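You operate a simulated robot arm through the tools that you are given. There is no shell and no other tool.

You run a simulated robot arm. Do the job below in one go: nothing can be reset, and whatever is moved stays where it is left.

JOB
Seat the post in its socket, tighten the clamp knob and move the pine and birch logs to the post end.
Fine: the logs on the rack's top; leave the other logs where they lie.
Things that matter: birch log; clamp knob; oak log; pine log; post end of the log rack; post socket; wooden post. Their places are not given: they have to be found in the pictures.

It is judged by the outcome, as a careful person would: the job done as asked, and still so three seconds after it is handed in. It fails if anything else is knocked over, pushed out of place, dropped, spilled or broken.

ROBOT AND FRAMES
A 7-joint arm with a three-finger gripper, fixed in place. Base frame: the origin is on the floor under the middle of its stand, x ahead of it, y to its left, z up; the work surface is at about z = 550. Readings come in mm, degrees, newtons and seconds.
It reaches about 1342 mm from its shoulder. Its first joint turns from -166.0 to 166.0 degrees. Payload 2.69 kg.
The TCP is the grasp point between the finger pads, 30 mm short of the fingertips. In the tool frame z runs along the fingers and y along their closing line. The gripper opens to 128 mm; its body begins 117 mm behind the TCP.
Orientation is that of the tool frame in the base frame, as a unit quaternion [x, y, z, w]. With the fingers straight down and closing along the base's y, the tool's x points along the base's -x, its y along +y and its z along -z.

CONTROLS
- The arm moves only by the tool send_rows. Its argument "steps" is a list that holds one entry, the list of rows, each a list of 7 numbers: the shift along the tool's x, y, z in units of 50 mm (1.0 is 50 mm), then the turn, a rotation vector about the tool's x, y, z in units of 6 degrees (1.0 is 6 degrees), then the opening, from 0 (shut) to 1 (fully open). In form: [[[tx, ty, tz, rx, ry, rz, grip], ...]]. A call has 1 to 20 rows; each row shifts and turns the commanded pose from where the row before left it, along the tool's axes as they then stand. A call with a number of a shift or a turn outside -1 to 1 is refused whole. A row lasts 0.2 s, in which the tool goes at most 50 mm and 8.6 degrees; a call with a longer step from one row to the next is refused whole, and so is a gripper value outside its range. A pose out of reach is approached as far as the arm can. The call stops where the force on the tool passes 40 N (or 10 N more than at its start, if that is more) or the arm is blocked; 0.2 s more then pass. The fingers move at their own pace (about 127 mm/s each) and stop on an object; they squeeze with about 32 N. The grip force told is the motor's: it shows also when the fingers shut on nothing. Time passes only in rows, and 0.2 s behind the last, so rows that do not move let the fingers close. The reply holds the time, the measured pose of the TCP, the force on the tool along the base axes, the opening and the grip force, in the units named above and with some noise, with the torque about the TCP (base axes, N m) and any sound that the robot's microphone picked up, and new pictures: "views" is both (left out), scene, wrist or none.
- Cameras (640 x 400 px; columns grow to the right, rows downward): "scene" is fixed at [217.2, 513.8, 1273]; the picture's right is [-0.79, -0.61, 0.00], its down [-0.31, 0.39, -0.87] and it looks along [0.53, -0.68, -0.50] (base axes); focal length 321 px, centre (320, 200). "wrist" rides on the gripper at [59, 54, -131] in the tool frame; the picture's right is [-0.68, 0.74, 0.00], its down [-0.61, -0.57, -0.55] and it looks along [-0.40, -0.37, 0.84] (tool axes); focal length 234 px, centre (320, 200).
- move_column(by): moves the trunk up (or, below 0, down) by that many mm; the arm rides with it, the base frame stays. It gives what a move gives, with no picture.
- pixel_to_xyz(camera, pixels): for up to 12 pixels [column, row] of the newest picture of that camera ("zoom" is the newest enlarged one), the place [x, y, z] in the base frame of the surface seen there, good to about 3 mm, but the place of the scene camera against the robot may be out by one fixed shift of up to 25 mm in any direction. It takes no simulated time.
- zoom(camera, box): a new picture of the part [left, top, right, bottom] of that camera's present view, enlarged. It takes no simulated time.
- job_done(): hands the job in; it is judged then, once.

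Leave the gripper open and the arm clear of the work at the hand-in unless told otherwise.

The tools are called as name(argument=value, ...) on one line, values as JSON. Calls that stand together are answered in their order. send_rows: Moves the arm, as the interface text tells. Its arguments: {"type":"object","properties":{"steps":{"type":"array"},"views":{"type":"string","enum":["both","scene","wrist","none"]}},"required":["steps"]} The other tools are called the same way: move_column (by) moves the trunk up or down; pixel_to_xyz (camera, pixels) gives the place of the surface under pixels of a picture; zoom (camera, box) takes an enlarged picture of a part of a camera's view; job_done () hands the job in.

At the start:

```text
clock: 0.0
tool_pos: [599.6, -394.7, 835.8]
ee_rot: [-0.001, 1.0, 0.001, -0.001]
force: [0.5, -0.2, 0.1]
ft_torque: [0.01, -0.01, -0.01]
grip_width: 128.0
grasp_force: 0.1
trunk travel left (down, up): [-50.0, 300.0]
```

scene: 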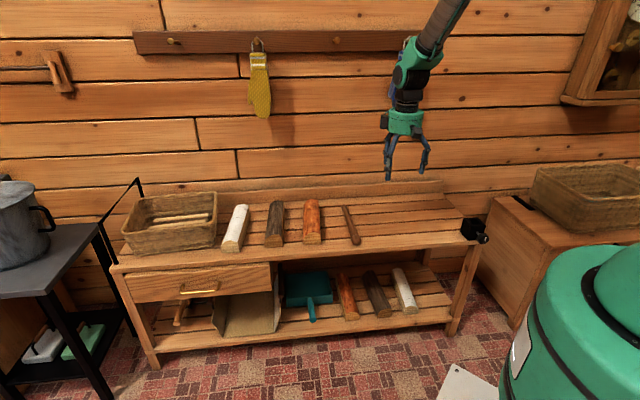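
wrist: 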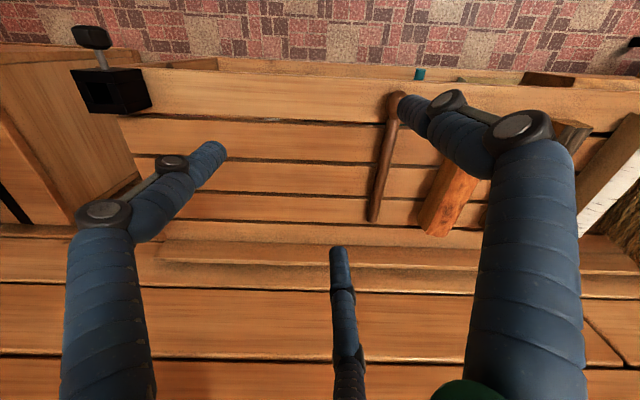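

I see a log rack with three logs on its top (white birch, dark oak?, orange pine), a thin dark post, and a black socket with a knob at the rack's right end. I zoom in to see these more closely.

zoom(camera="scene", box=[200, 170, 380, 282])

zoom(camera="scene", box=[420, 190, 520, 252])

zoom(camera="wrist", box=[50, 10, 210, 110])

zoom(camera="scene", box=[120, 240, 480, 370])

```text
3.56 times, centred on (290, 226) of scene
```

zoom: 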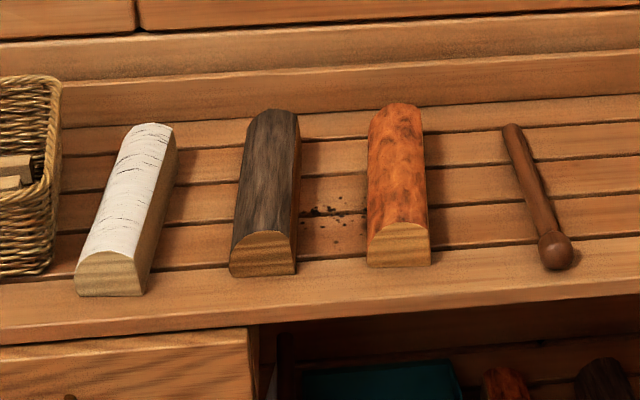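

```text
6.40 times, centred on (470, 221) of scene
```

zoom: 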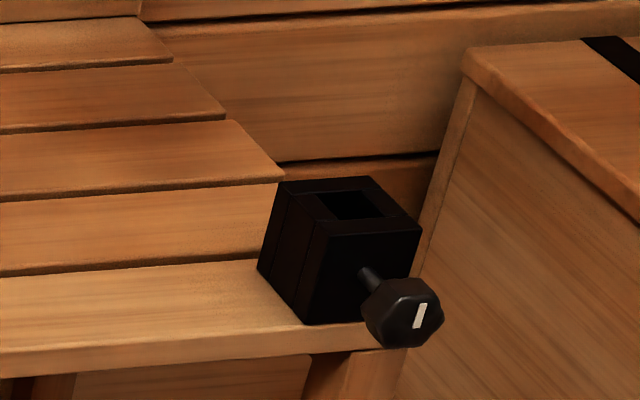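

```text
4.00 times, centred on (130, 60) of wrist
```

zoom: 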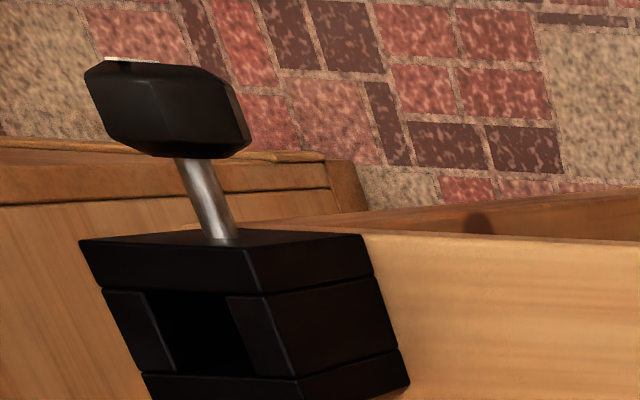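

```text
1.78 times, centred on (300, 305) of scene
```

zoom: 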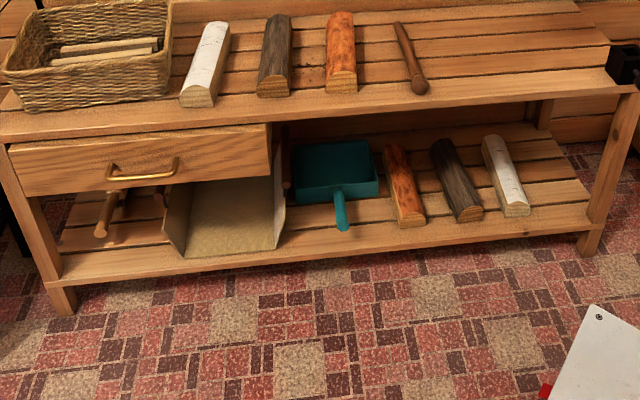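

The rack's top holds birch (white), oak (dark) and pine (orange), plus the post with a ball end. The socket is at the right end with its hex knob facing the front. I read places of the main features in the scene view.

pixel_to_xyz(camera="scene", pixels=[[235, 215], [276, 213], [312, 208], [345, 208], [355, 240], [350, 224], [470, 222], [484, 238], [400, 222], [440, 232], [430, 195], [330, 240]])

pixel_to_xyz(camera="wrist", pixels=[[90, 35], [101, 60], [110, 72], [125, 90], [88, 95], [145, 90], [373, 215], [385, 150], [393, 100], [440, 215], [460, 180], [300, 100]])

```text
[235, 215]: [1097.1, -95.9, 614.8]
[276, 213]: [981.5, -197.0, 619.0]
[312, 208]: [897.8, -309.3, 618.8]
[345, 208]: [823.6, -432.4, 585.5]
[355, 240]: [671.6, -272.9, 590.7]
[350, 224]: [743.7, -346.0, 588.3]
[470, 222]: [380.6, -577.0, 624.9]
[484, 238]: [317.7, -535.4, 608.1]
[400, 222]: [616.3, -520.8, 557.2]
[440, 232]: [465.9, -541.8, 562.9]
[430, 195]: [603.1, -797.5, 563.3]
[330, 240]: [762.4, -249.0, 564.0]
```

```text
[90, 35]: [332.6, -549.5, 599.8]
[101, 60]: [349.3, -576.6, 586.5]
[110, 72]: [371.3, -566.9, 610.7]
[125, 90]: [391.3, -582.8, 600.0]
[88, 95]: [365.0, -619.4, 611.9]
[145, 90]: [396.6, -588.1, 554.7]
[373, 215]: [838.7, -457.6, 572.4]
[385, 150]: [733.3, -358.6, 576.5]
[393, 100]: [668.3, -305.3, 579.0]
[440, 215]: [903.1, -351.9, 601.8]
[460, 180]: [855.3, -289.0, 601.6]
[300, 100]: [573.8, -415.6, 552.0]
```

The wrist and scene readings differ by roughly (+10, +12, +12) mm, so I'll trust the wrist camera. The socket sits near (375, -600). I'll move above it at about z = 740 to look with the wrist camera.

send_rows(steps=[[[0.6, -0.56, 0.27, 0, 0, 0, 1], [0.6, -0.56, 0.27, 0, 0, 0, 1], [0.6, -0.56, 0.27, 0, 0, 0, 1], [0.6, -0.56, 0.27, 0, 0, 0, 1], [0.6, -0.56, 0.27, 0, 0, 0, 1], [0.6, -0.56, 0.27, 0, 0, 0, 1], [0.6, -0.56, 0.27, 0, 0, 0, 1], [0, 0, 0, 0, 0, 0, 1]]])

```text
clock: 1.8
tool_pos: [387.4, -588.7, 743.2]
ee_rot: [-0.001, 1.0, 0.0, 0.001]
force: [1.1, -1.0, 1.5]
ft_torque: [-0.05, 0.03, -0.02]
grip_width: 127.9
grasp_force: 0.1
trunk travel left (down, up): [-50.0, 300.0]
```

scene: 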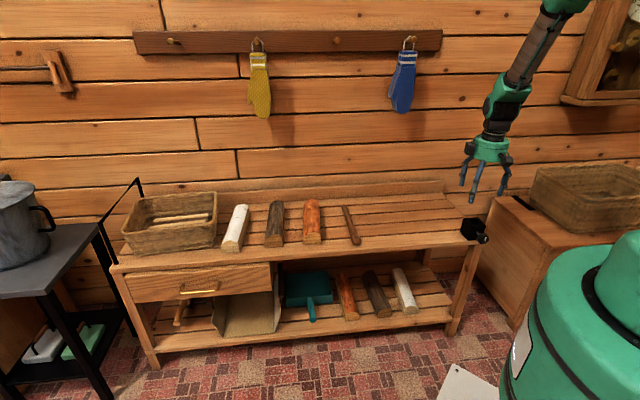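
wrist: 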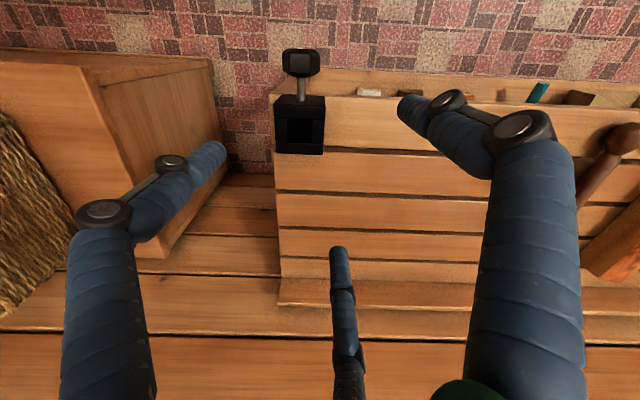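

Now the socket is visible at wrist (300, 120), with the knob at (300, 65). I zoom in.

zoom(camera="wrist", box=[252, 40, 348, 165])

pixel_to_xyz(camera="wrist", pixels=[[300, 62], [285, 62], [317, 62], [301, 90], [278, 98], [324, 98], [277, 152], [323, 152], [291, 122], [315, 122], [301, 112], [301, 145]])

```text
3.20 times, centred on (300, 102) of wrist
```

zoom: 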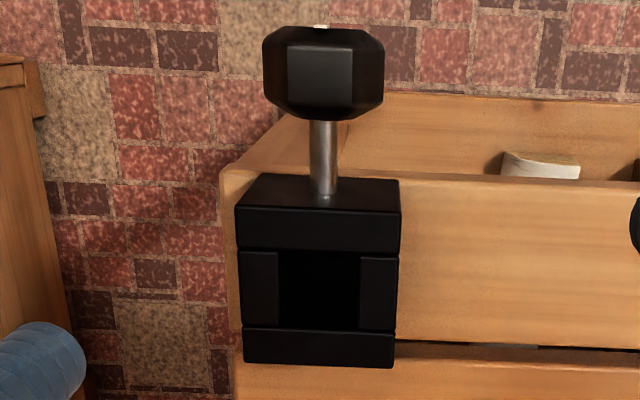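

```text
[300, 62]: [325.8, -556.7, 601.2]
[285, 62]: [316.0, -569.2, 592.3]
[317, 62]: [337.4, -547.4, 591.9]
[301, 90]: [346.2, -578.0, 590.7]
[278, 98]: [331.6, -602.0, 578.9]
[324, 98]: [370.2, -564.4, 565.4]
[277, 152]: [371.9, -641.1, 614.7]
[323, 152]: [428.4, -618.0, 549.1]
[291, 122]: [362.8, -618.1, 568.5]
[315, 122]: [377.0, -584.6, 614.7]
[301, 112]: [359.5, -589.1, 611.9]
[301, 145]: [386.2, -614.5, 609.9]
```

pixel_to_xyz(camera="zoom", pixels=[[242, 215], [394, 217], [250, 355], [388, 360], [283, 243], [358, 245], [283, 333], [356, 333], [320, 230], [320, 345], [260, 290], [376, 290]])

pixel_to_xyz(camera="zoom", pixels=[[320, 290], [300, 270], [340, 310], [320, 320], [320, 40], [320, 75], [320, 110], [275, 75], [372, 75], [324, 140], [324, 180], [450, 195]])

```text
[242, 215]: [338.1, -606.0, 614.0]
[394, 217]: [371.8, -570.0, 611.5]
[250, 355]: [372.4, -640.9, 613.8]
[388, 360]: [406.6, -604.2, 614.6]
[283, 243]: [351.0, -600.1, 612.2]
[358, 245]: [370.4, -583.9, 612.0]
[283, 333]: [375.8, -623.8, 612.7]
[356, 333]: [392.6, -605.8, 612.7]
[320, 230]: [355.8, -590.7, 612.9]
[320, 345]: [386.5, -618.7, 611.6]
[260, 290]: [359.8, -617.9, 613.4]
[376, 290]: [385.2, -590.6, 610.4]
```

```text
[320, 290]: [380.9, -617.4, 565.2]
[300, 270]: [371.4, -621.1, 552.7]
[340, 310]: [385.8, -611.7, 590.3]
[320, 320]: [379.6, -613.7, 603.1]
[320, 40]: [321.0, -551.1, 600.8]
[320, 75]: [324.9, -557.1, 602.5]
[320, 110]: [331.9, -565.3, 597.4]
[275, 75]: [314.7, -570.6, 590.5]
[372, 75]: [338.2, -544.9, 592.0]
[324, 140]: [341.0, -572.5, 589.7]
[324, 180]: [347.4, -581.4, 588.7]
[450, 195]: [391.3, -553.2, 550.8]
```

The socket's opening is about 26 mm square, centred near (372, -604) with its top at z = 613. The knob's axis runs horizontally toward the front. Next I look at the post: I move above it and turn the tool 45° so its closing line runs along the rack's length.

send_rows(steps=[[[-0.811, 0.464, 0.096, 0, 0, 0, 1], [-0.811, 0.464, 0.096, 0, 0, 0, 1], [-0.811, 0.464, 0.096, 0, 0, 0, 1], [-0.811, 0.464, 0.096, 0, 0, 0, 1], [-0.811, 0.464, 0.096, 0, 0, 0, 1], [-0.811, 0.464, 0.096, 0, 0, 0, 1], [-0.811, 0.464, 0.096, 0, 0, 0, 1], [-0.811, 0.464, 0.096, 0, 0, 0, 1], [-0.811, 0.464, 0.096, 0, 0, 0, 1], [0, 0, 0, 0, 0, 0.94, 1], [0, 0, 0, 0, 0, 0.94, 1], [0, 0, 0, 0, 0, 0.94, 1], [0, 0, 0, 0, 0, 0.94, 1], [0, 0, 0, 0, 0, 0.94, 1], [0, 0, 0, 0, 0, 0.94, 1], [0, 0, 0, 0, 0, 0.94, 1], [0, 0, 0, 0, 0, 0.94, 1], [0, 0, 0, 0, 0, 0, 1]]])

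```text
clock: 5.6
tool_pos: [750.6, -381.7, 703.6]
ee_rot: [0.383, 0.924, 0.001, 0.002]
force: [-0.6, 0.9, -0.5]
ft_torque: [-0.02, -0.02, -0.02]
grip_width: 128.1
grasp_force: 0.1
trunk travel left (down, up): [-50.0, 300.0]
```

scene: 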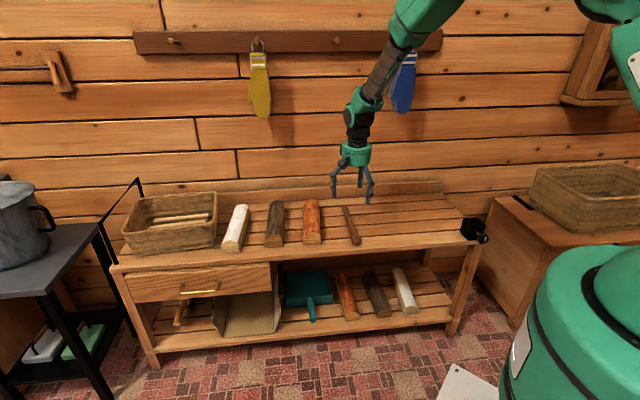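
wrist: 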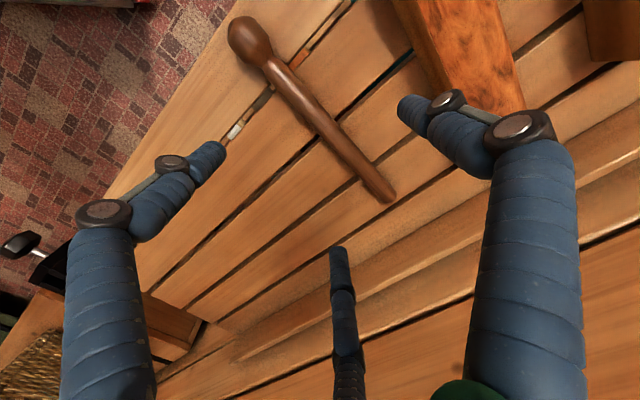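

zoom(camera="wrist", box=[210, 5, 410, 210])

pixel_to_xyz(camera="wrist", pixels=[[250, 40], [235, 30], [270, 45], [249, 20], [275, 70], [300, 97], [330, 131], [350, 153], [370, 177], [385, 194], [388, 200], [340, 175]])

```text
1.95 times, centred on (310, 108) of wrist
```

zoom: 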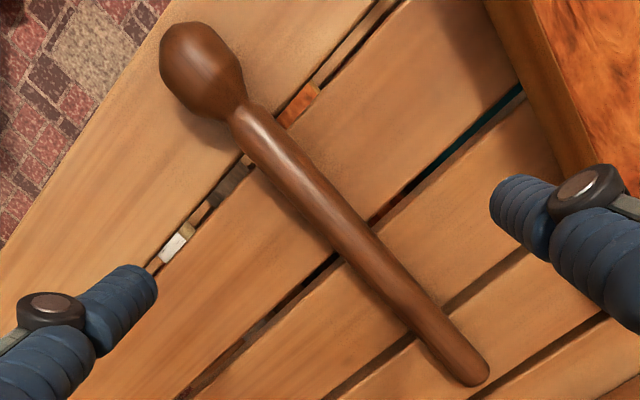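

```text
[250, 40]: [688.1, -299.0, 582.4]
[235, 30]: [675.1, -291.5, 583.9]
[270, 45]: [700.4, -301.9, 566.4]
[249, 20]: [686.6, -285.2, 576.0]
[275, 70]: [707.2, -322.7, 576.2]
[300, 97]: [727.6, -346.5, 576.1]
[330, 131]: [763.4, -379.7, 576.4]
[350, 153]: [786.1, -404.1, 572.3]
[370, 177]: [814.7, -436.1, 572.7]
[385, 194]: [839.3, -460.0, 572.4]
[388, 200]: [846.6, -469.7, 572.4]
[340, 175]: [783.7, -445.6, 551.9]
```

The post is a round, slightly tapered rod (about 20 mm at the thin end near (846, -469), ball at (683, -295)), about 250 mm long, and the ball end goes up. Before picking, I'll do a dry run in the air to check the wrist can turn 180° for the later upright pose: up 100 mm, then yaw.

send_rows(steps=[[[0, 0, -1, 0, 0, 0, 1], [0, 0, -1, 0, 0, 0, 1], [0, 0, 0, 0, 0, -1, 1], [0, 0, 0, 0, 0, -1, 1], [0, 0, 0, 0, 0, -1, 1], [0, 0, 0, 0, 0, -1, 1], [0, 0, 0, 0, 0, -1, 1], [0, 0, 0, 0, 0, -1, 1], [0, 0, 0, 0, 0, -1, 1], [0, 0, 0, 0, 0, -1, 1], [0, 0, 0, 0, 0, -1, 1], [0, 0, 0, 0, 0, -1, 1], [0, 0, 0, 0, 0, -1, 1], [0, 0, 0, 0, 0, -1, 1], [0, 0, 0, 0, 0, -1, 1], [0, 0, 0, 0, 0, -1, 1], [0, 0, 0, 0, 0, -1, 1], [0, 0, 0, 0, 0, -1, 1], [0, 0, 0, 0, 0, -1, 1], [0, 0, 0, 0, 0, 0, 1]]], views="none")

send_rows(steps=[[[0, 0, 0, 0, 0, -1, 1], [0, 0, 0, 0, 0, -1, 1], [0, 0, 0, 0, 0, -1, 1], [0, 0, 0, 0, 0, -1, 1], [0, 0, 0, 0, 0, -1, 1], [0, 0, 0, 0, 0, -1, 1], [0, 0, 0, 0, 0, -1, 1], [0, 0, 0, 0, 0, -1, 1], [0, 0, 0, 0, 0, -1, 1], [0, 0, 0, 0, 0, -1, 1], [0, 0, 0, 0, 0, -1, 1], [0, 0, 0, 0, 0, -1, 1], [0, 0, 0, 0, 0, -1, 1], [0, 0, 0, 0, 0, 0, 1]]], views="both")

```text
clock: 9.8
tool_pos: [751.1, -382.4, 802.9]
ee_rot: [-0.477, 0.879, 0.0, 0.001]
force: [-0.1, -0.1, 1.1]
ft_torque: [0.01, -0.01, 0.0]
grip_width: 127.9
grasp_force: 0.1
trunk travel left (down, up): [-50.0, 300.0]
```

```text
clock: 12.8
tool_pos: [751.1, -381.4, 802.5]
ee_rot: [0.924, -0.383, 0.003, -0.001]
force: [-0.1, 0.0, -0.1]
ft_torque: [-0.02, 0.01, 0.02]
grip_width: 128.2
grasp_force: 0.0
trunk travel left (down, up): [-50.0, 300.0]
```

scene: 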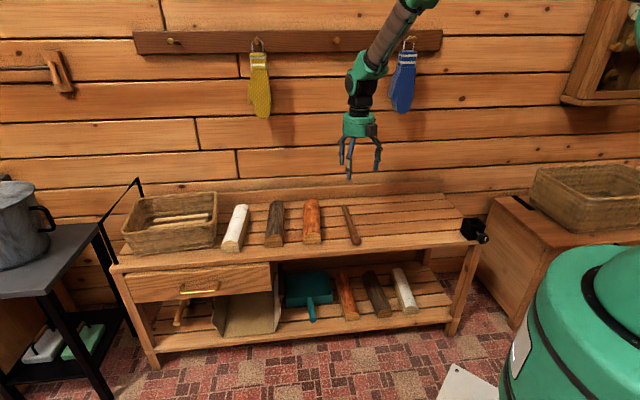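
wrist: 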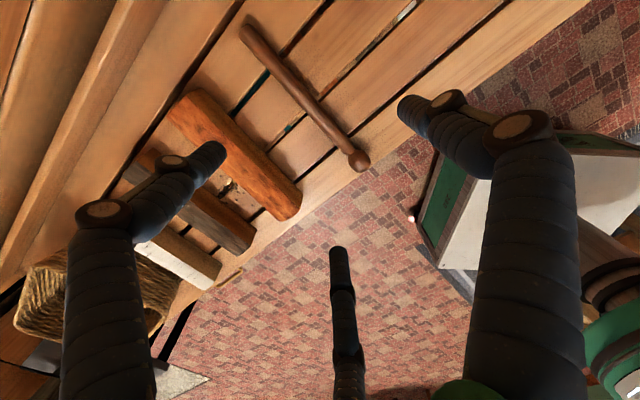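

The wrist turned 180° fine. Now I continue the dry run: move above the socket and pitch the tool up to horizontal (fingers pointing away from the robot, toward the wall) at z about 850.

send_rows(steps=[[[-0.247, 0.944, -0.107, 0, 0, 0, 1], [-0.247, 0.944, -0.107, 0, 0, 0, 1], [-0.247, 0.944, -0.107, 0, 0, 0, 1], [-0.247, 0.944, -0.107, 0, 0, 0, 1], [-0.247, 0.944, -0.107, 0, 0, 0, 1], [-0.247, 0.944, -0.107, 0, 0, 0, 1], [-0.247, 0.944, -0.107, 0, 0, 0, 1], [-0.247, 0.944, -0.107, 0, 0, 0, 1], [-0.247, 0.944, -0.107, 0, 0, 0, 1], [0, 0, 0, 0, 0, 0, 1]]], views="scene")

send_rows(steps=[[[0, 0, 0, 0, 1, 0, 1], [0, 0, 0, 0, 1, 0, 1], [0, 0, 0, 0, 1, 0, 1], [0, 0, 0, 0, 1, 0, 1], [0, 0, 0, 0, 1, 0, 1], [0, 0, 0, 0, 1, 0, 1], [0, 0, 0, 0, 1, 0, 1], [0, 0, 0, 0, 1, 0, 1], [0, 0, 0, 0, 1, 0, 1], [0, 0, 0, 0, 1, 0, 1], [0, 0, 0, 0, 1, 0, 1], [0, 0, 0, 0, 1, 0, 1], [0, 0, 0, 0, 1, 0, 1], [0, 0, 0, 0, 1, 0, 1], [0, 0, 0, 0, 1, 0, 1], [0, 0, 0, 0, 0, 0, 1]]], views="both")

```text
clock: 15.0
tool_pos: [571.8, -470.8, 821.0]
ee_rot: [0.921, -0.39, -0.002, 0.013]
force: [-0.1, -0.3, -0.3]
ft_torque: [0.02, -0.01, -0.02]
grip_width: 128.1
grasp_force: 0.1
out of reach, approached as far as the arm can: row 4, 5, 6, 7, 8, 9
trunk travel left (down, up): [-50.0, 300.0]
```

scene: 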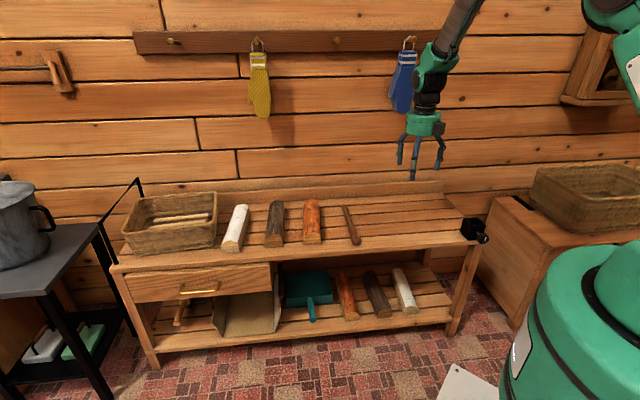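

```text
clock: 18.4
tool_pos: [573.1, -470.9, 828.5]
ee_rot: [0.761, -0.324, 0.507, 0.243]
force: [0.1, -0.1, 0.2]
ft_torque: [-0.03, -0.03, 0.0]
grip_width: 127.9
grasp_force: 0.0
out of reach, approached as far as the arm can: row 1, 5, 6, 8, 9, 10, 11, 15
trunk travel left (down, up): [-50.0, 300.0]
```

scene: 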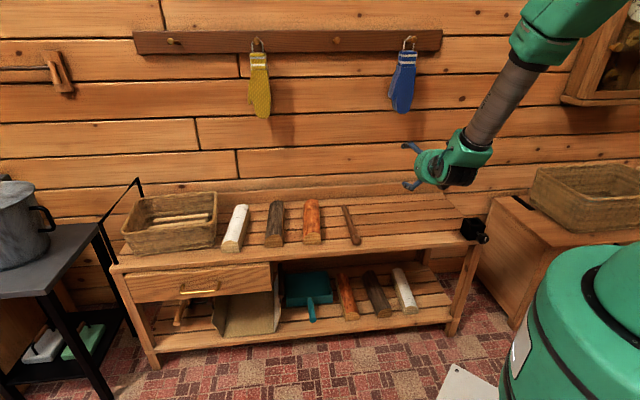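
wrist: 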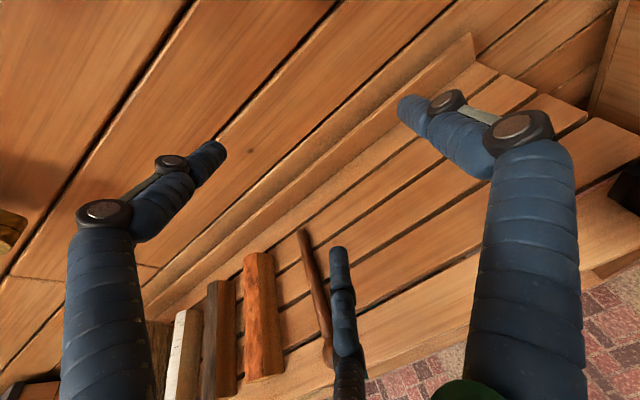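

The wrist hit a joint limit in that orientation. I'll try the flipped one (tool x pointing down when horizontal): roll the hand back 180° about its axis and pitch up the remaining 22°.

send_rows(steps=[[[0, 0, 0, 0, 0, 1, 1], [0, 0, 0, 0, 0, 1, 1], [0, 0, 0, 0, 0, 1, 1], [0, 0, 0, 0, 0, 1, 1], [0, 0, 0, 0, 0, 1, 1], [0, 0, 0, 0, 0, 1, 1], [0, 0, 0, 0, 0, 1, 1], [0, 0, 0, 0, 0, 1, 1], [0, 0, 0, 0, 0, 1, 1], [0, 0, 0, 0, 0, 1, 1], [0, 0, 0, 0, 0, 1, 1], [0, 0, 0, 0, 0, 1, 1], [0, 0, 0, 0, 0, 1, 1], [0, 0, 0, 0, 0, 1, 1], [0, 0, 0, 0, 0, 1, 1], [0, 0, 0, 0, 0, 1, 1], [0, 0, 0, 0, 0, 1, 1], [0, 0, 0, 0, 0, 1, 1], [0, 0, 0, 0, 0, 1, 1], [0, 0, 0, 0, 0, 1, 1]]], views="none")

send_rows(steps=[[[0, 0, 0, 0, 0, 1, 1], [0, 0, 0, 0, 0, 1, 1], [0, 0, 0, 0, 0, 1, 1], [0, 0, 0, 0, 0, 1, 1], [0, 0, 0, 0, 0, 1, 1], [0, 0, 0, 0, 0, 1, 1], [0, 0, 0, 0, 0, 1, 1], [0, 0, 0, 0, 0, 1, 1], [0, 0, 0, 0, 0, 1, 1], [0, 0, 0, 0, 0, 1, 1], [0, 0, 0, 0, -0.9, 0, 1], [0, 0, 0, 0, -0.9, 0, 1], [0, 0, 0, 0, -0.9, 0, 1], [0, 0, 0, 0, -0.9, 0, 1], [0, 0, 0, 0, 0, 0, 1]]], views="both")

```text
clock: 22.6
tool_pos: [575.1, -468.5, 828.2]
ee_rot: [-0.1, 0.82, -0.463, 0.32]
force: [0.0, 0.1, -0.4]
ft_torque: [0.0, -0.01, 0.0]
grip_width: 128.0
grasp_force: 0.0
trunk travel left (down, up): [-50.0, 300.0]
```

```text
clock: 25.8
tool_pos: [602.2, -442.0, 834.7]
ee_rot: [0.266, 0.655, -0.303, 0.639]
force: [0.1, 0.7, -0.9]
ft_torque: [-0.01, 0.0, -0.01]
grip_width: 128.0
grasp_force: 0.1
out of reach, approached as far as the arm can: row 11, 12, 13, 14
trunk travel left (down, up): [-50.0, 300.0]
```

scene: 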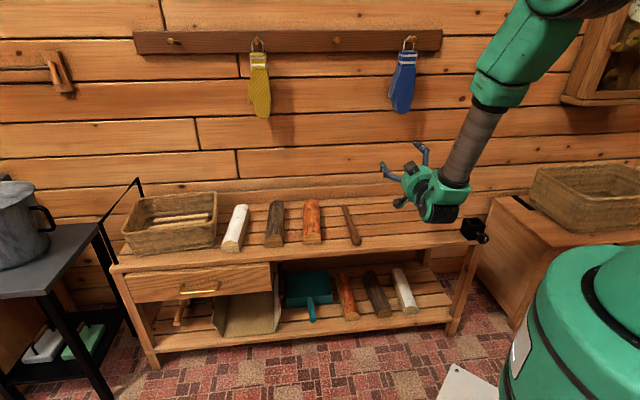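
wrist: 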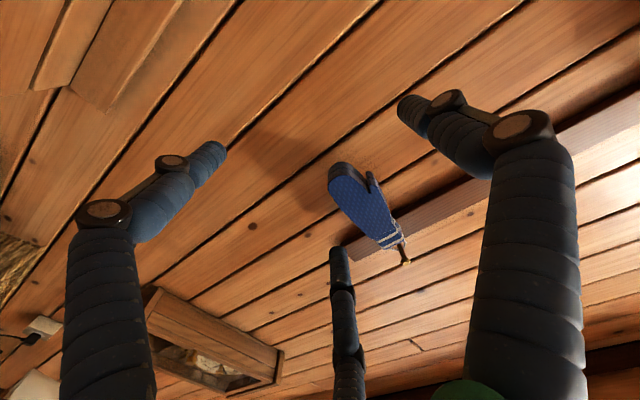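

The gripper geometry matters here: fingers sit at about 120° spacing. I'll close the gripper in the air to see how the fingers move.

send_rows(steps=[[[0, 0, 0, 0, 0, 0, 0.4], [0, 0, 0, 0, 0, 0, 0.4], [0, 0, 0, 0, 0, 0, 0.4]]], views="wrist")

send_rows(steps=[[[0, 0, 0, 0, 0, 0, 0], [0, 0, 0, 0, 0, 0, 0], [0, 0, 0, 0, 0, 0, 0]]], views="both")

```text
clock: 26.6
tool_pos: [600.4, -442.7, 834.6]
ee_rot: [0.265, 0.656, -0.302, 0.639]
force: [0.2, -0.2, 1.5]
ft_torque: [0.01, -0.02, 0.01]
grip_width: 51.3
grasp_force: 0.0
trunk travel left (down, up): [-50.0, 300.0]
```

wrist: 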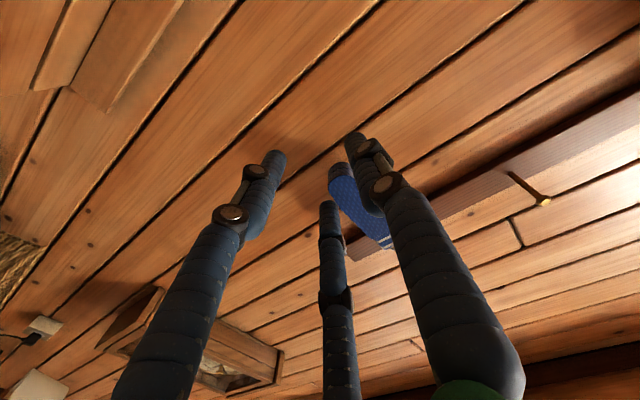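

```text
clock: 27.4
tool_pos: [601.4, -443.0, 833.8]
ee_rot: [0.266, 0.655, -0.304, 0.638]
force: [-0.2, -0.1, -0.4]
ft_torque: [0.01, 0.02, 0.02]
grip_width: 2.1
grasp_force: 31.9
trunk travel left (down, up): [-50.0, 300.0]
```

scene: 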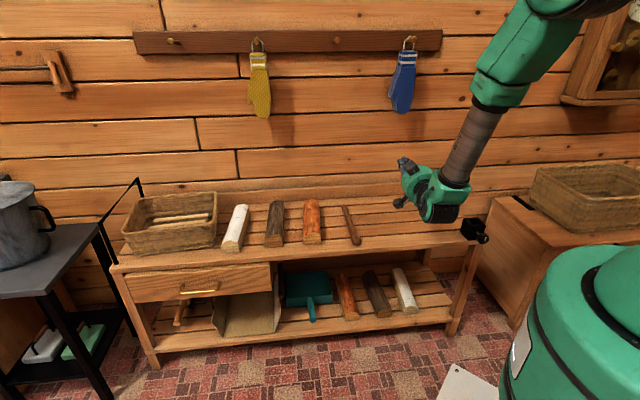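
wrist: 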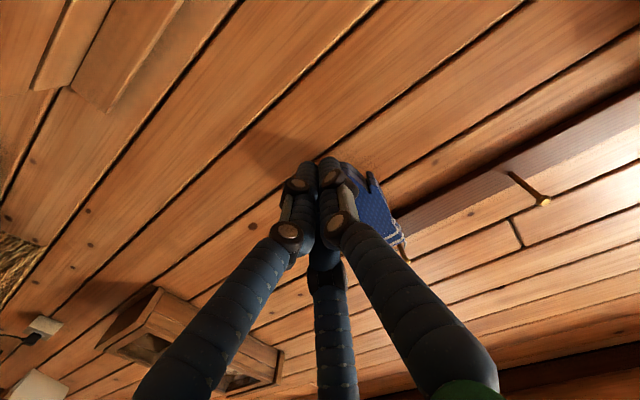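

It is a three-jaw chuck-like gripper (one finger at +y, two at ±x/-y). It would suit turning the knob axially. For the post I'll try having the hand come from the left over the rack (fingers pointing right along the rack). First return to fingers down.

send_rows(steps=[[[0, 0, 0, 0, 1, 0, 0.6], [0, 0, 0, 0, 1, 0, 0.6], [0, 0, 0, 0, 1, 0, 0.6], [0, 0, 0, 0, 1, 0, 0.6], [0, 0, 0, 0, 1, 0, 0.6], [0, 0, 0, 0, 1, 0, 0.6], [0, 0, 0, 0, 1, 0, 0.6], [0, 0, 0, 0, 1, 0, 0.6], [0, 0, 0, 0, 1, 0, 0.6], [0, 0, 0, 0, 1, 0, 0.6], [0, 0, 0, 0, 1, 0, 0.6], [0, 0, 0, 0, 1, 0, 0.6], [0, 0, 0, 0, 1, 0, 0.6], [0, 0, 0, 0, 1, 0, 0.6], [0, 0, 0, 0, 1, 0, 0.6], [0, 0, 0, 0, 0, 0, 0.6]]], views="none")

pixel_to_xyz(camera="scene", pixels=[[620, 260], [540, 310], [600, 330], [600, 10], [545, 30], [500, 70], [560, 200], [530, 225], [430, 185], [320, 180], [420, 20], [180, 205]])

```text
clock: 30.8
tool_pos: [598.6, -445.8, 836.3]
ee_rot: [0.397, 0.918, -0.017, -0.006]
force: [-1.3, 0.5, 0.5]
ft_torque: [-0.04, -0.05, -0.05]
grip_width: 76.9
grasp_force: 0.1
out of reach, approached as far as the arm can: row 12
trunk travel left (down, up): [-50.0, 300.0]
```

```text
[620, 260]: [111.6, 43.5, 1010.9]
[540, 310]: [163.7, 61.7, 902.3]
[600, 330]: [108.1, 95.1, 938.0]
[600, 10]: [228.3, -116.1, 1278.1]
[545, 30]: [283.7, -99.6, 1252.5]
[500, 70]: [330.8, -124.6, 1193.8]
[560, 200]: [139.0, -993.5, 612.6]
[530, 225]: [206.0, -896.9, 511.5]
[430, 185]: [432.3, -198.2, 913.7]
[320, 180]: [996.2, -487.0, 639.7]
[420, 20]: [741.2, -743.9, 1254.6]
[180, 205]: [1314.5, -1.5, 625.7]
```

Fingers are down again. Now I dry-run the 120° swing that takes the post from lying to upright with the hand on the rack side.

send_rows(steps=[[[0, 0, 0, 0.577, 0.577, -0.577, 0.6], [0, 0, 0, 0.577, 0.577, -0.577, 0.6], [0, 0, 0, 0.577, 0.577, -0.577, 0.6], [0, 0, 0, 0.577, 0.577, -0.577, 0.6], [0, 0, 0, 0.577, 0.577, -0.577, 0.6], [0, 0, 0, 0.577, 0.577, -0.577, 0.6], [0, 0, 0, 0.577, 0.577, -0.577, 0.6], [0, 0, 0, 0.577, 0.577, -0.577, 0.6], [0, 0, 0, 0.577, 0.577, -0.577, 0.6], [0, 0, 0, 0.577, 0.577, -0.577, 0.6], [0, 0, 0, 0.577, 0.577, -0.577, 0.6], [0, 0, 0, 0.577, 0.577, -0.577, 0.6], [0, 0, 0, 0.577, 0.577, -0.577, 0.6], [0, 0, 0, 0.577, 0.577, -0.577, 0.6], [0, 0, 0, 0.577, 0.577, -0.577, 0.6], [0, 0, 0, 0.577, 0.577, -0.577, 0.6], [0, 0, 0, 0.577, 0.577, -0.577, 0.6], [0, 0, 0, 0.577, 0.577, -0.577, 0.6], [0, 0, 0, 0.577, 0.577, -0.577, 0.6], [0, 0, 0, 0.577, 0.577, -0.577, 0.6]]], views="both")

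```text
clock: 35.0
tool_pos: [600.6, -448.4, 835.2]
ee_rot: [0.254, -0.647, 0.264, 0.669]
force: [0.5, 0.3, 0.1]
ft_torque: [-0.01, -0.02, -0.06]
grip_width: 76.8
grasp_force: 0.0
trunk travel left (down, up): [-50.0, 300.0]
```

scene: 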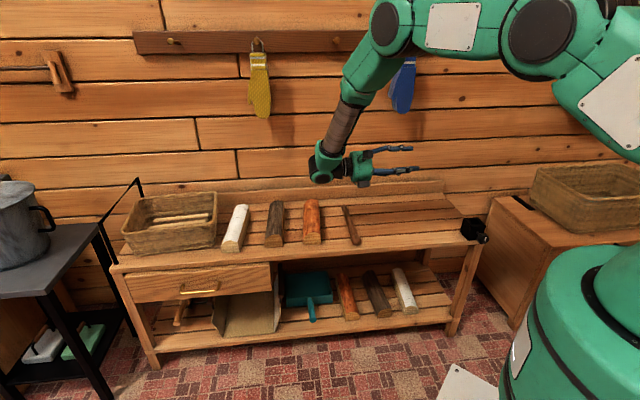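
wrist: 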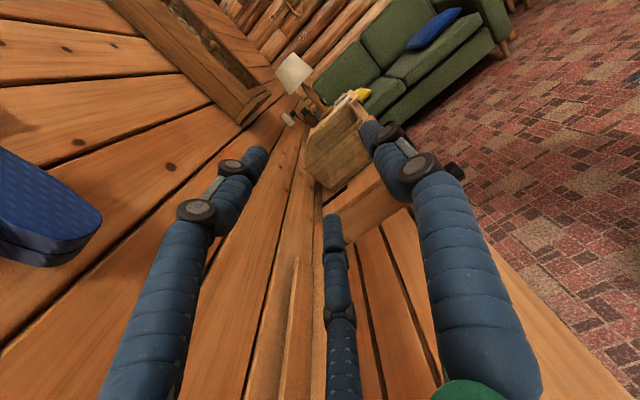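

That works with no reach trouble. Now I move in this orientation to above the socket and then lower to about z = 720 to check reachability there (fingers open around empty air, well above the socket).

send_rows(steps=[[[0, 0.138, 0.91, 0, 0, 0, 0.6], [0, 0.138, 0.91, 0, 0, 0, 0.6], [0, 0.138, 0.91, 0, 0, 0, 0.6], [0, 0.138, 0.91, 0, 0, 0, 0.6], [0, 0.138, 0.91, 0, 0, 0, 0.6], [0, 0.138, 0.91, 0, 0, 0, 0.6], [-0.8, 0, 0, 0, 0, 0, 0.6], [-0.8, 0, 0, 0, 0, 0, 0.6], [-0.7, 0, 0, 0, 0, 0, 0.6], [0, 0, 0, 0, 0, 0, 0.6]]], views="both")

```text
clock: 37.2
tool_pos: [372.8, -606.7, 732.1]
ee_rot: [0.254, -0.647, 0.264, 0.668]
force: [0.3, -0.7, 0.3]
ft_torque: [0.01, -0.01, 0.0]
grip_width: 76.9
grasp_force: 0.0
trunk travel left (down, up): [-50.0, 300.0]
```

scene: 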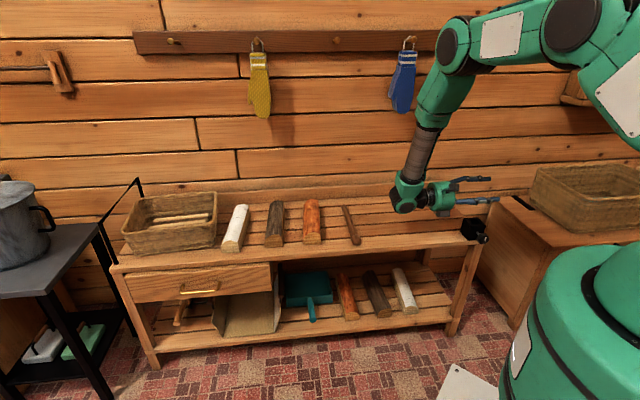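
wrist: 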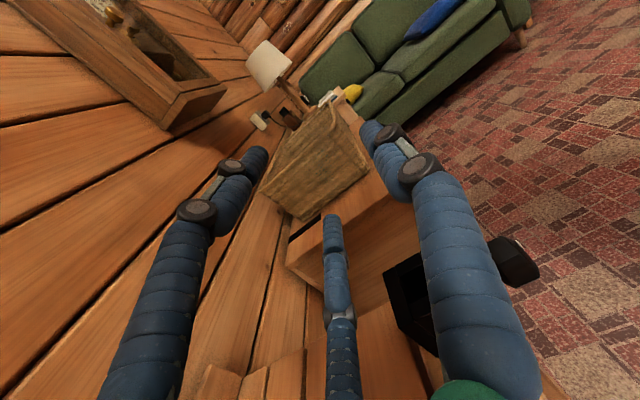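

The pose over the socket is reachable and clear. Now I reverse the path back to fingers-down to go pick the post.

send_rows(steps=[[[0.8, 0, 0, 0, 0, 0, 0.6], [0.8, 0, 0, 0, 0, 0, 0.6], [0.7, 0, 0, 0, 0, 0, 0.6], [0, -0.138, -0.91, 0, 0, 0, 0.6], [0, -0.138, -0.91, 0, 0, 0, 0.6], [0, -0.138, -0.91, 0, 0, 0, 0.6], [0, -0.138, -0.91, 0, 0, 0, 0.6], [0, -0.138, -0.91, 0, 0, 0, 0.6], [0, -0.138, -0.91, 0, 0, 0, 0.6], [0, 0, 0, -0.577, -0.577, 0.577, 0.6], [0, 0, 0, -0.577, -0.577, 0.577, 0.6], [0, 0, 0, -0.577, -0.577, 0.577, 0.6], [0, 0, 0, -0.577, -0.577, 0.577, 0.6], [0, 0, 0, -0.577, -0.577, 0.577, 0.6], [0, 0, 0, -0.577, -0.577, 0.577, 0.6], [0, 0, 0, -0.577, -0.577, 0.577, 0.6], [0, 0, 0, -0.577, -0.577, 0.577, 0.6], [0, 0, 0, -0.577, -0.577, 0.577, 0.6], [0, 0, 0, -0.577, -0.577, 0.577, 0.6], [0, 0, 0, -0.577, -0.577, 0.577, 0.6]]], views="none")

send_rows(steps=[[[0, 0, 0, -0.577, -0.577, 0.577, 0.6], [0, 0, 0, -0.577, -0.577, 0.577, 0.6], [0, 0, 0, -0.577, -0.577, 0.577, 0.6], [0, 0, 0, -0.577, -0.577, 0.577, 0.6], [0, 0, 0, -0.577, -0.577, 0.577, 0.6], [0, 0, 0, -0.577, -0.577, 0.577, 0.6], [0, 0, 0, -0.577, -0.577, 0.577, 0.6], [0, 0, 0, -0.577, -0.577, 0.577, 0.6], [0, 0, 0, -0.577, -0.577, 0.577, 0.6], [0, 0, 0, 0, 0, 0, 0.6]]], views="none")

```text
clock: 41.4
tool_pos: [600.8, -447.2, 835.1]
ee_rot: [0.118, 0.916, -0.149, -0.353]
force: [0.5, -0.3, 0.5]
ft_torque: [-0.01, 0.04, 0.01]
grip_width: 76.8
grasp_force: 0.0
trunk travel left (down, up): [-50.0, 300.0]
```

```text
clock: 43.6
tool_pos: [600.5, -447.3, 836.8]
ee_rot: [0.398, 0.917, -0.017, -0.006]
force: [-0.3, 0.3, -0.9]
ft_torque: [0.01, -0.03, -0.02]
grip_width: 76.9
grasp_force: 0.1
trunk travel left (down, up): [-50.0, 300.0]
```

The yaw now matches the post's direction. I correct a 2° tilt and move to above the post's grip point, about (740, -368, 650).

send_rows(steps=[[[0, 0, 0, -0.343, 0, 0, 0.6], [-0.15, 0.626, 0.747, 0, 0, 0, 0.6], [-0.15, 0.626, 0.747, 0, 0, 0, 0.6], [-0.15, 0.626, 0.747, 0, 0, 0, 0.6], [-0.15, 0.626, 0.747, 0, 0, 0, 0.6], [-0.15, 0.626, 0.747, 0, 0, 0, 0.6], [0, 0, 0, 0, 0, 0, 0.6]]], views="both")

```text
clock: 45.2
tool_pos: [740.0, -366.0, 652.0]
ee_rot: [0.398, 0.917, -0.001, 0.001]
force: [0.1, 0.7, -0.2]
ft_torque: [-0.03, 0.02, 0.01]
grip_width: 76.6
grasp_force: 0.0
trunk travel left (down, up): [-50.0, 300.0]
```

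scene: 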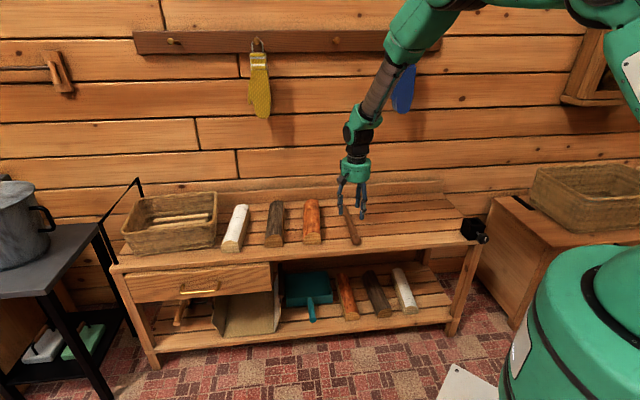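
wrist: 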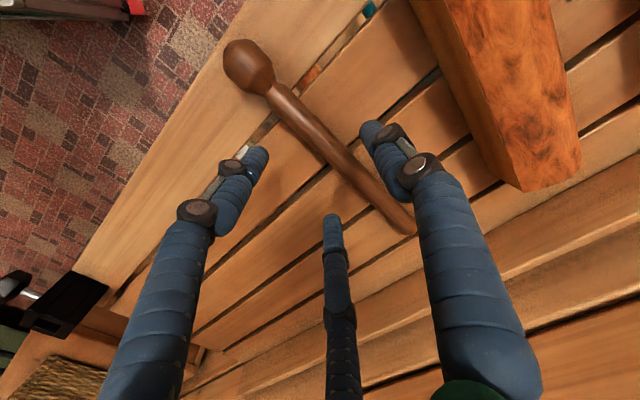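

pixel_to_xyz(camera="wrist", pixels=[[300, 115], [315, 131], [330, 147], [350, 168], [365, 184], [400, 220], [407, 228], [250, 65], [300, 190], [340, 120], [310, 139], [325, 122]])

zoom(camera="wrist", box=[200, 30, 440, 250])

```text
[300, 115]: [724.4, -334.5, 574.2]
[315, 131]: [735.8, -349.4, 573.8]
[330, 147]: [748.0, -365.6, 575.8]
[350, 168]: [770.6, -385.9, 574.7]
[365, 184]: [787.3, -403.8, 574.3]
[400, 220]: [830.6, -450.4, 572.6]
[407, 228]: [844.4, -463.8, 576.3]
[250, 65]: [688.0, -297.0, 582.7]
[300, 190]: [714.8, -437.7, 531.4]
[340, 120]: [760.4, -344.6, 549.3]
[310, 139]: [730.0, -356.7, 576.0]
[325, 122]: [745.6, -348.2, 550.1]
```

```text
1.82 times, centred on (320, 140) of wrist
```

zoom: 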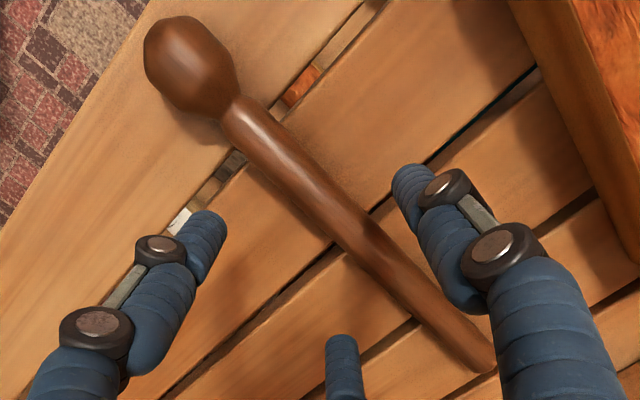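

The post lies between the two fingers on the right and one on the left, as planned. I descend to z about 586 (fingertips about 4 mm above the slats).

send_rows(steps=[[[0, 0, 0.5, 0, 0, 0, 0.6], [0, 0, 0.4, 0, 0, 0, 0.6], [0, 0, 0.3, 0, 0, 0, 0.6], [0, 0, 0.1, 0, 0, 0, 0.6], [0, 0, 0, 0, 0, 0, 0.6]]], views="wrist")

```text
clock: 46.4
tool_pos: [740.9, -368.1, 586.8]
ee_rot: [0.398, 0.917, 0.0, 0.0]
force: [-0.5, 0.3, 0.4]
ft_torque: [0.01, 0.02, -0.03]
grip_width: 76.8
grasp_force: 0.1
trunk travel left (down, up): [-50.0, 300.0]
```

wrist: 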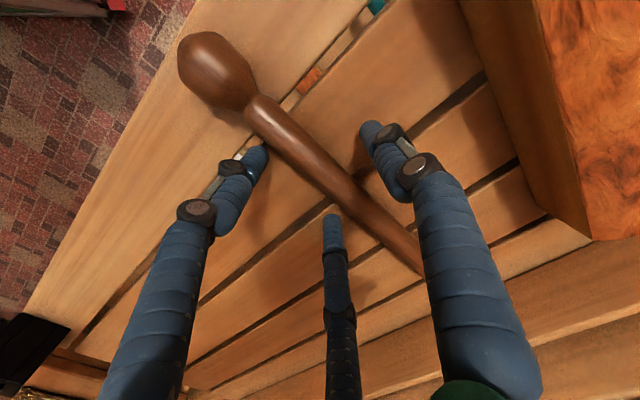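

No contact. I close the fingers on the post.

send_rows(steps=[[[0, 0, 0, 0, 0, 0, 0.45], [0, 0, 0, 0, 0, 0, 0.35], [0, 0, 0, 0, 0, 0, 0.25], [0, 0, 0, 0, 0, 0, 0.15], [0, 0, 0, 0, 0, 0, 0], [0, 0, 0, 0, 0, 0, 0], [0, 0, 0, 0, 0, 0, 0]]], views="both")

```text
clock: 48.0
tool_pos: [740.0, -367.7, 586.2]
ee_rot: [0.397, 0.918, 0.0, 0.001]
force: [-0.7, 0.6, -0.8]
ft_torque: [-0.03, 0.0, -0.06]
grip_width: 33.7
grasp_force: 31.8
trunk travel left (down, up): [-50.0, 300.0]
```

scene: 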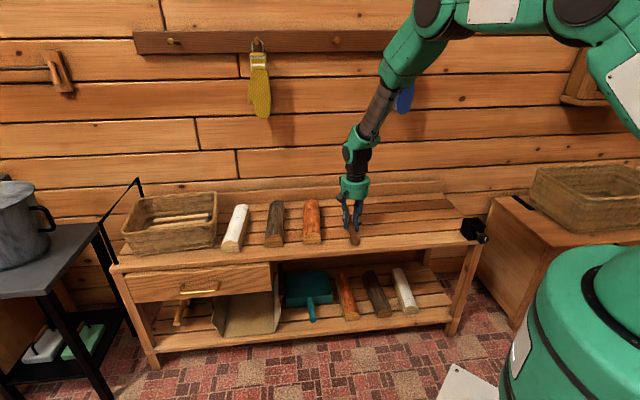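
wrist: 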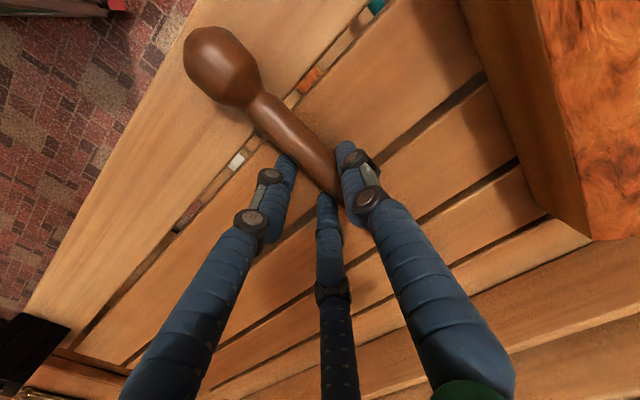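

Gripped at 33.7 mm with full force. I lift 40 mm and check the hold.

send_rows(steps=[[[0, 0, -0.2, 0, 0, 0, 0], [0, 0, -0.3, 0, 0, 0, 0], [0, 0, -0.3, 0, 0, 0, 0], [0, 0, 0, 0, 0, 0, 0]]], views="both")

```text
clock: 49.0
tool_pos: [740.3, -369.2, 623.9]
ee_rot: [0.397, 0.918, 0.0, 0.001]
force: [0.0, 0.5, -0.6]
ft_torque: [0.02, -0.01, 0.01]
grip_width: 33.8
grasp_force: 31.9
trunk travel left (down, up): [-50.0, 300.0]
```

scene: 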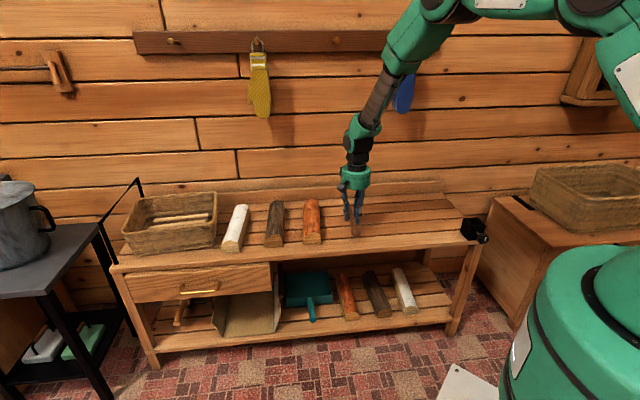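
wrist: 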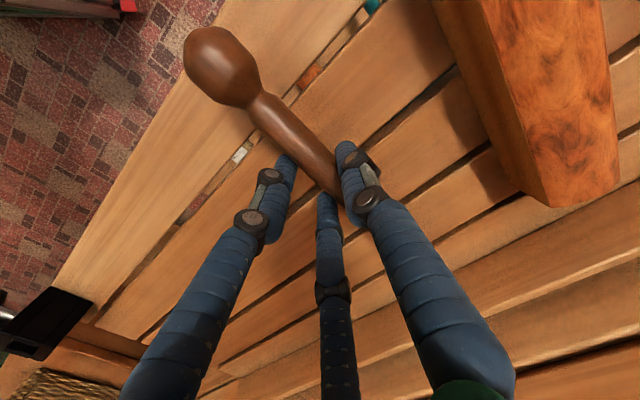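

The post stays steady in the hand. I measure where it sits in the grip.

pixel_to_xyz(camera="wrist", pixels=[[265, 110], [280, 126], [295, 142], [310, 158], [322, 172], [330, 182], [215, 60], [195, 45], [245, 95], [303, 120], [272, 140], [288, 108]])

zoom(camera="wrist", box=[170, 10, 410, 230])

```text
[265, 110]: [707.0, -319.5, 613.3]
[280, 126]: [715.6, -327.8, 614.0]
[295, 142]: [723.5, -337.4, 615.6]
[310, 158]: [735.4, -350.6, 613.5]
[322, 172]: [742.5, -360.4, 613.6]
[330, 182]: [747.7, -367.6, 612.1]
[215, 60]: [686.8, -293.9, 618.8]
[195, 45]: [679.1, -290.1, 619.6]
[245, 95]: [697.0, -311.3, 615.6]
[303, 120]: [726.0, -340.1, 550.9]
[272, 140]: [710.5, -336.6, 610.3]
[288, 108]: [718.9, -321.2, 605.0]
```

```text
1.82 times, centred on (290, 120) of wrist
```

zoom: 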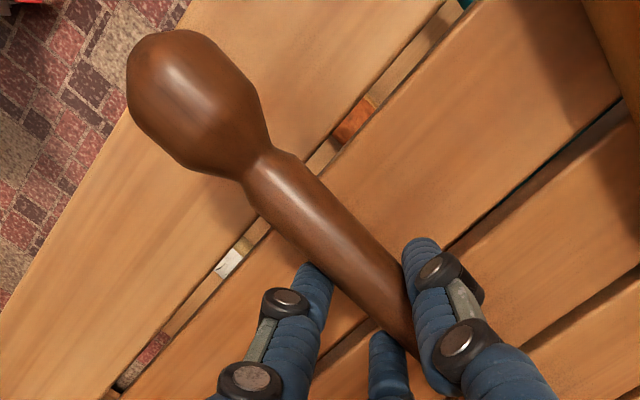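

The post axis is about 22 mm beyond the TCP, offset ~5 mm in tool y, and the tip is about 148 mm toward -x. Now I raise, move to the tested spot and swing the post upright.

send_rows(steps=[[[0, 0, -0.9, 0, 0, 0, 0], [0, 0, -0.9, 0, 0, 0, 0], [0.155, -0.622, -0.492, 0, 0, 0, 0], [0.155, -0.622, -0.492, 0, 0, 0, 0], [0.155, -0.622, -0.492, 0, 0, 0, 0], [0.155, -0.622, -0.492, 0, 0, 0, 0], [0.155, -0.622, -0.492, 0, 0, 0, 0], [0, 0, 0, 0, 0, 0, 0]]], views="none")

send_rows(steps=[[[0, 0, 0, 0.577, 0.577, -0.577, 0], [0, 0, 0, 0.577, 0.577, -0.577, 0], [0, 0, 0, 0.577, 0.577, -0.577, 0], [0, 0, 0, 0.577, 0.577, -0.577, 0], [0, 0, 0, 0.577, 0.577, -0.577, 0], [0, 0, 0, 0.577, 0.577, -0.577, 0], [0, 0, 0, 0.577, 0.577, -0.577, 0], [0, 0, 0, 0.577, 0.577, -0.577, 0], [0, 0, 0, 0.577, 0.577, -0.577, 0], [0, 0, 0, 0.577, 0.577, -0.577, 0], [0, 0, 0, 0.577, 0.577, -0.577, 0], [0, 0, 0, 0.577, 0.577, -0.577, 0], [0, 0, 0, 0.577, 0.577, -0.577, 0], [0, 0, 0, 0.577, 0.577, -0.577, 0], [0, 0, 0, 0.577, 0.577, -0.577, 0], [0, 0, 0, 0.577, 0.577, -0.577, 0], [0, 0, 0, 0.577, 0.577, -0.577, 0], [0, 0, 0, 0.577, 0.577, -0.577, 0], [0, 0, 0, 0.577, 0.577, -0.577, 0], [0, 0, 0, 0.577, 0.577, -0.577, 0]]], views="both")

```text
clock: 50.8
tool_pos: [597.6, -447.8, 835.3]
ee_rot: [0.398, 0.918, -0.001, 0.0]
force: [-0.1, -0.1, -0.1]
ft_torque: [0.05, -0.01, -0.04]
grip_width: 34.1
grasp_force: 32.1
trunk travel left (down, up): [-50.0, 300.0]
```

```text
clock: 55.0
tool_pos: [599.8, -444.9, 837.0]
ee_rot: [-0.26, 0.658, -0.261, -0.657]
force: [-0.4, -0.2, 0.1]
ft_torque: [0.02, -0.06, -0.02]
grip_width: 34.0
grasp_force: 31.5
trunk travel left (down, up): [-50.0, 300.0]
```

scene: 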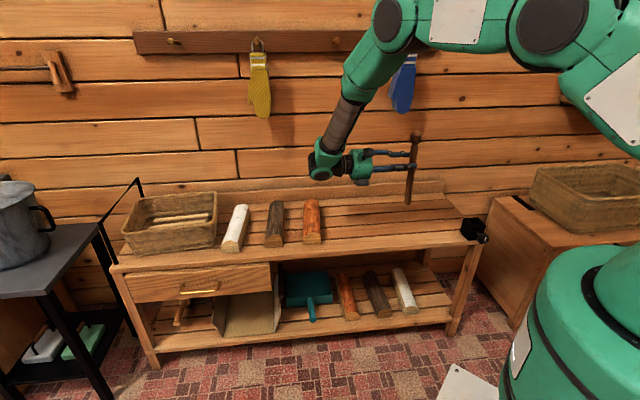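
wrist: 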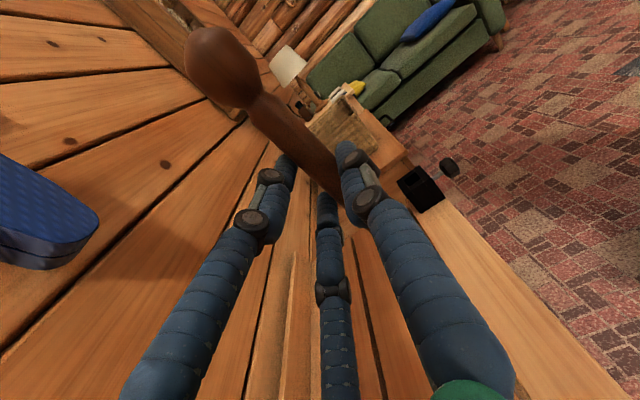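

The post is upright with the ball on top. I zoom on it in the scene view to measure its tilt and tip.

zoom(camera="scene", box=[350, 120, 500, 250])

zoom(camera="scene", box=[385, 125, 435, 210])

```text
3.08 times, centred on (425, 185) of scene
```

zoom: 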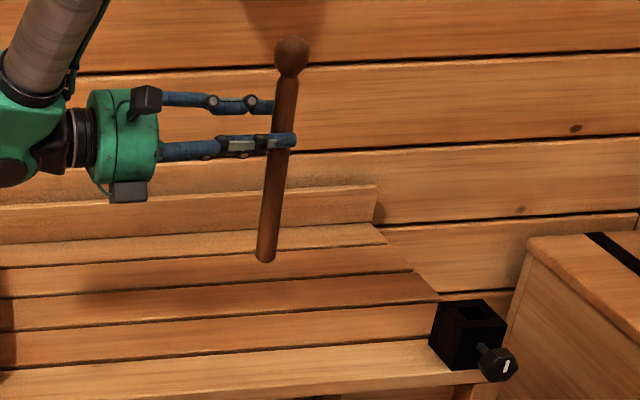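

```text
4.71 times, centred on (410, 168) of scene
```

zoom: 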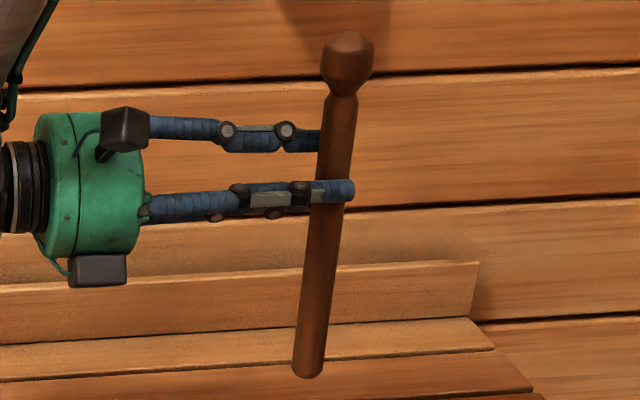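

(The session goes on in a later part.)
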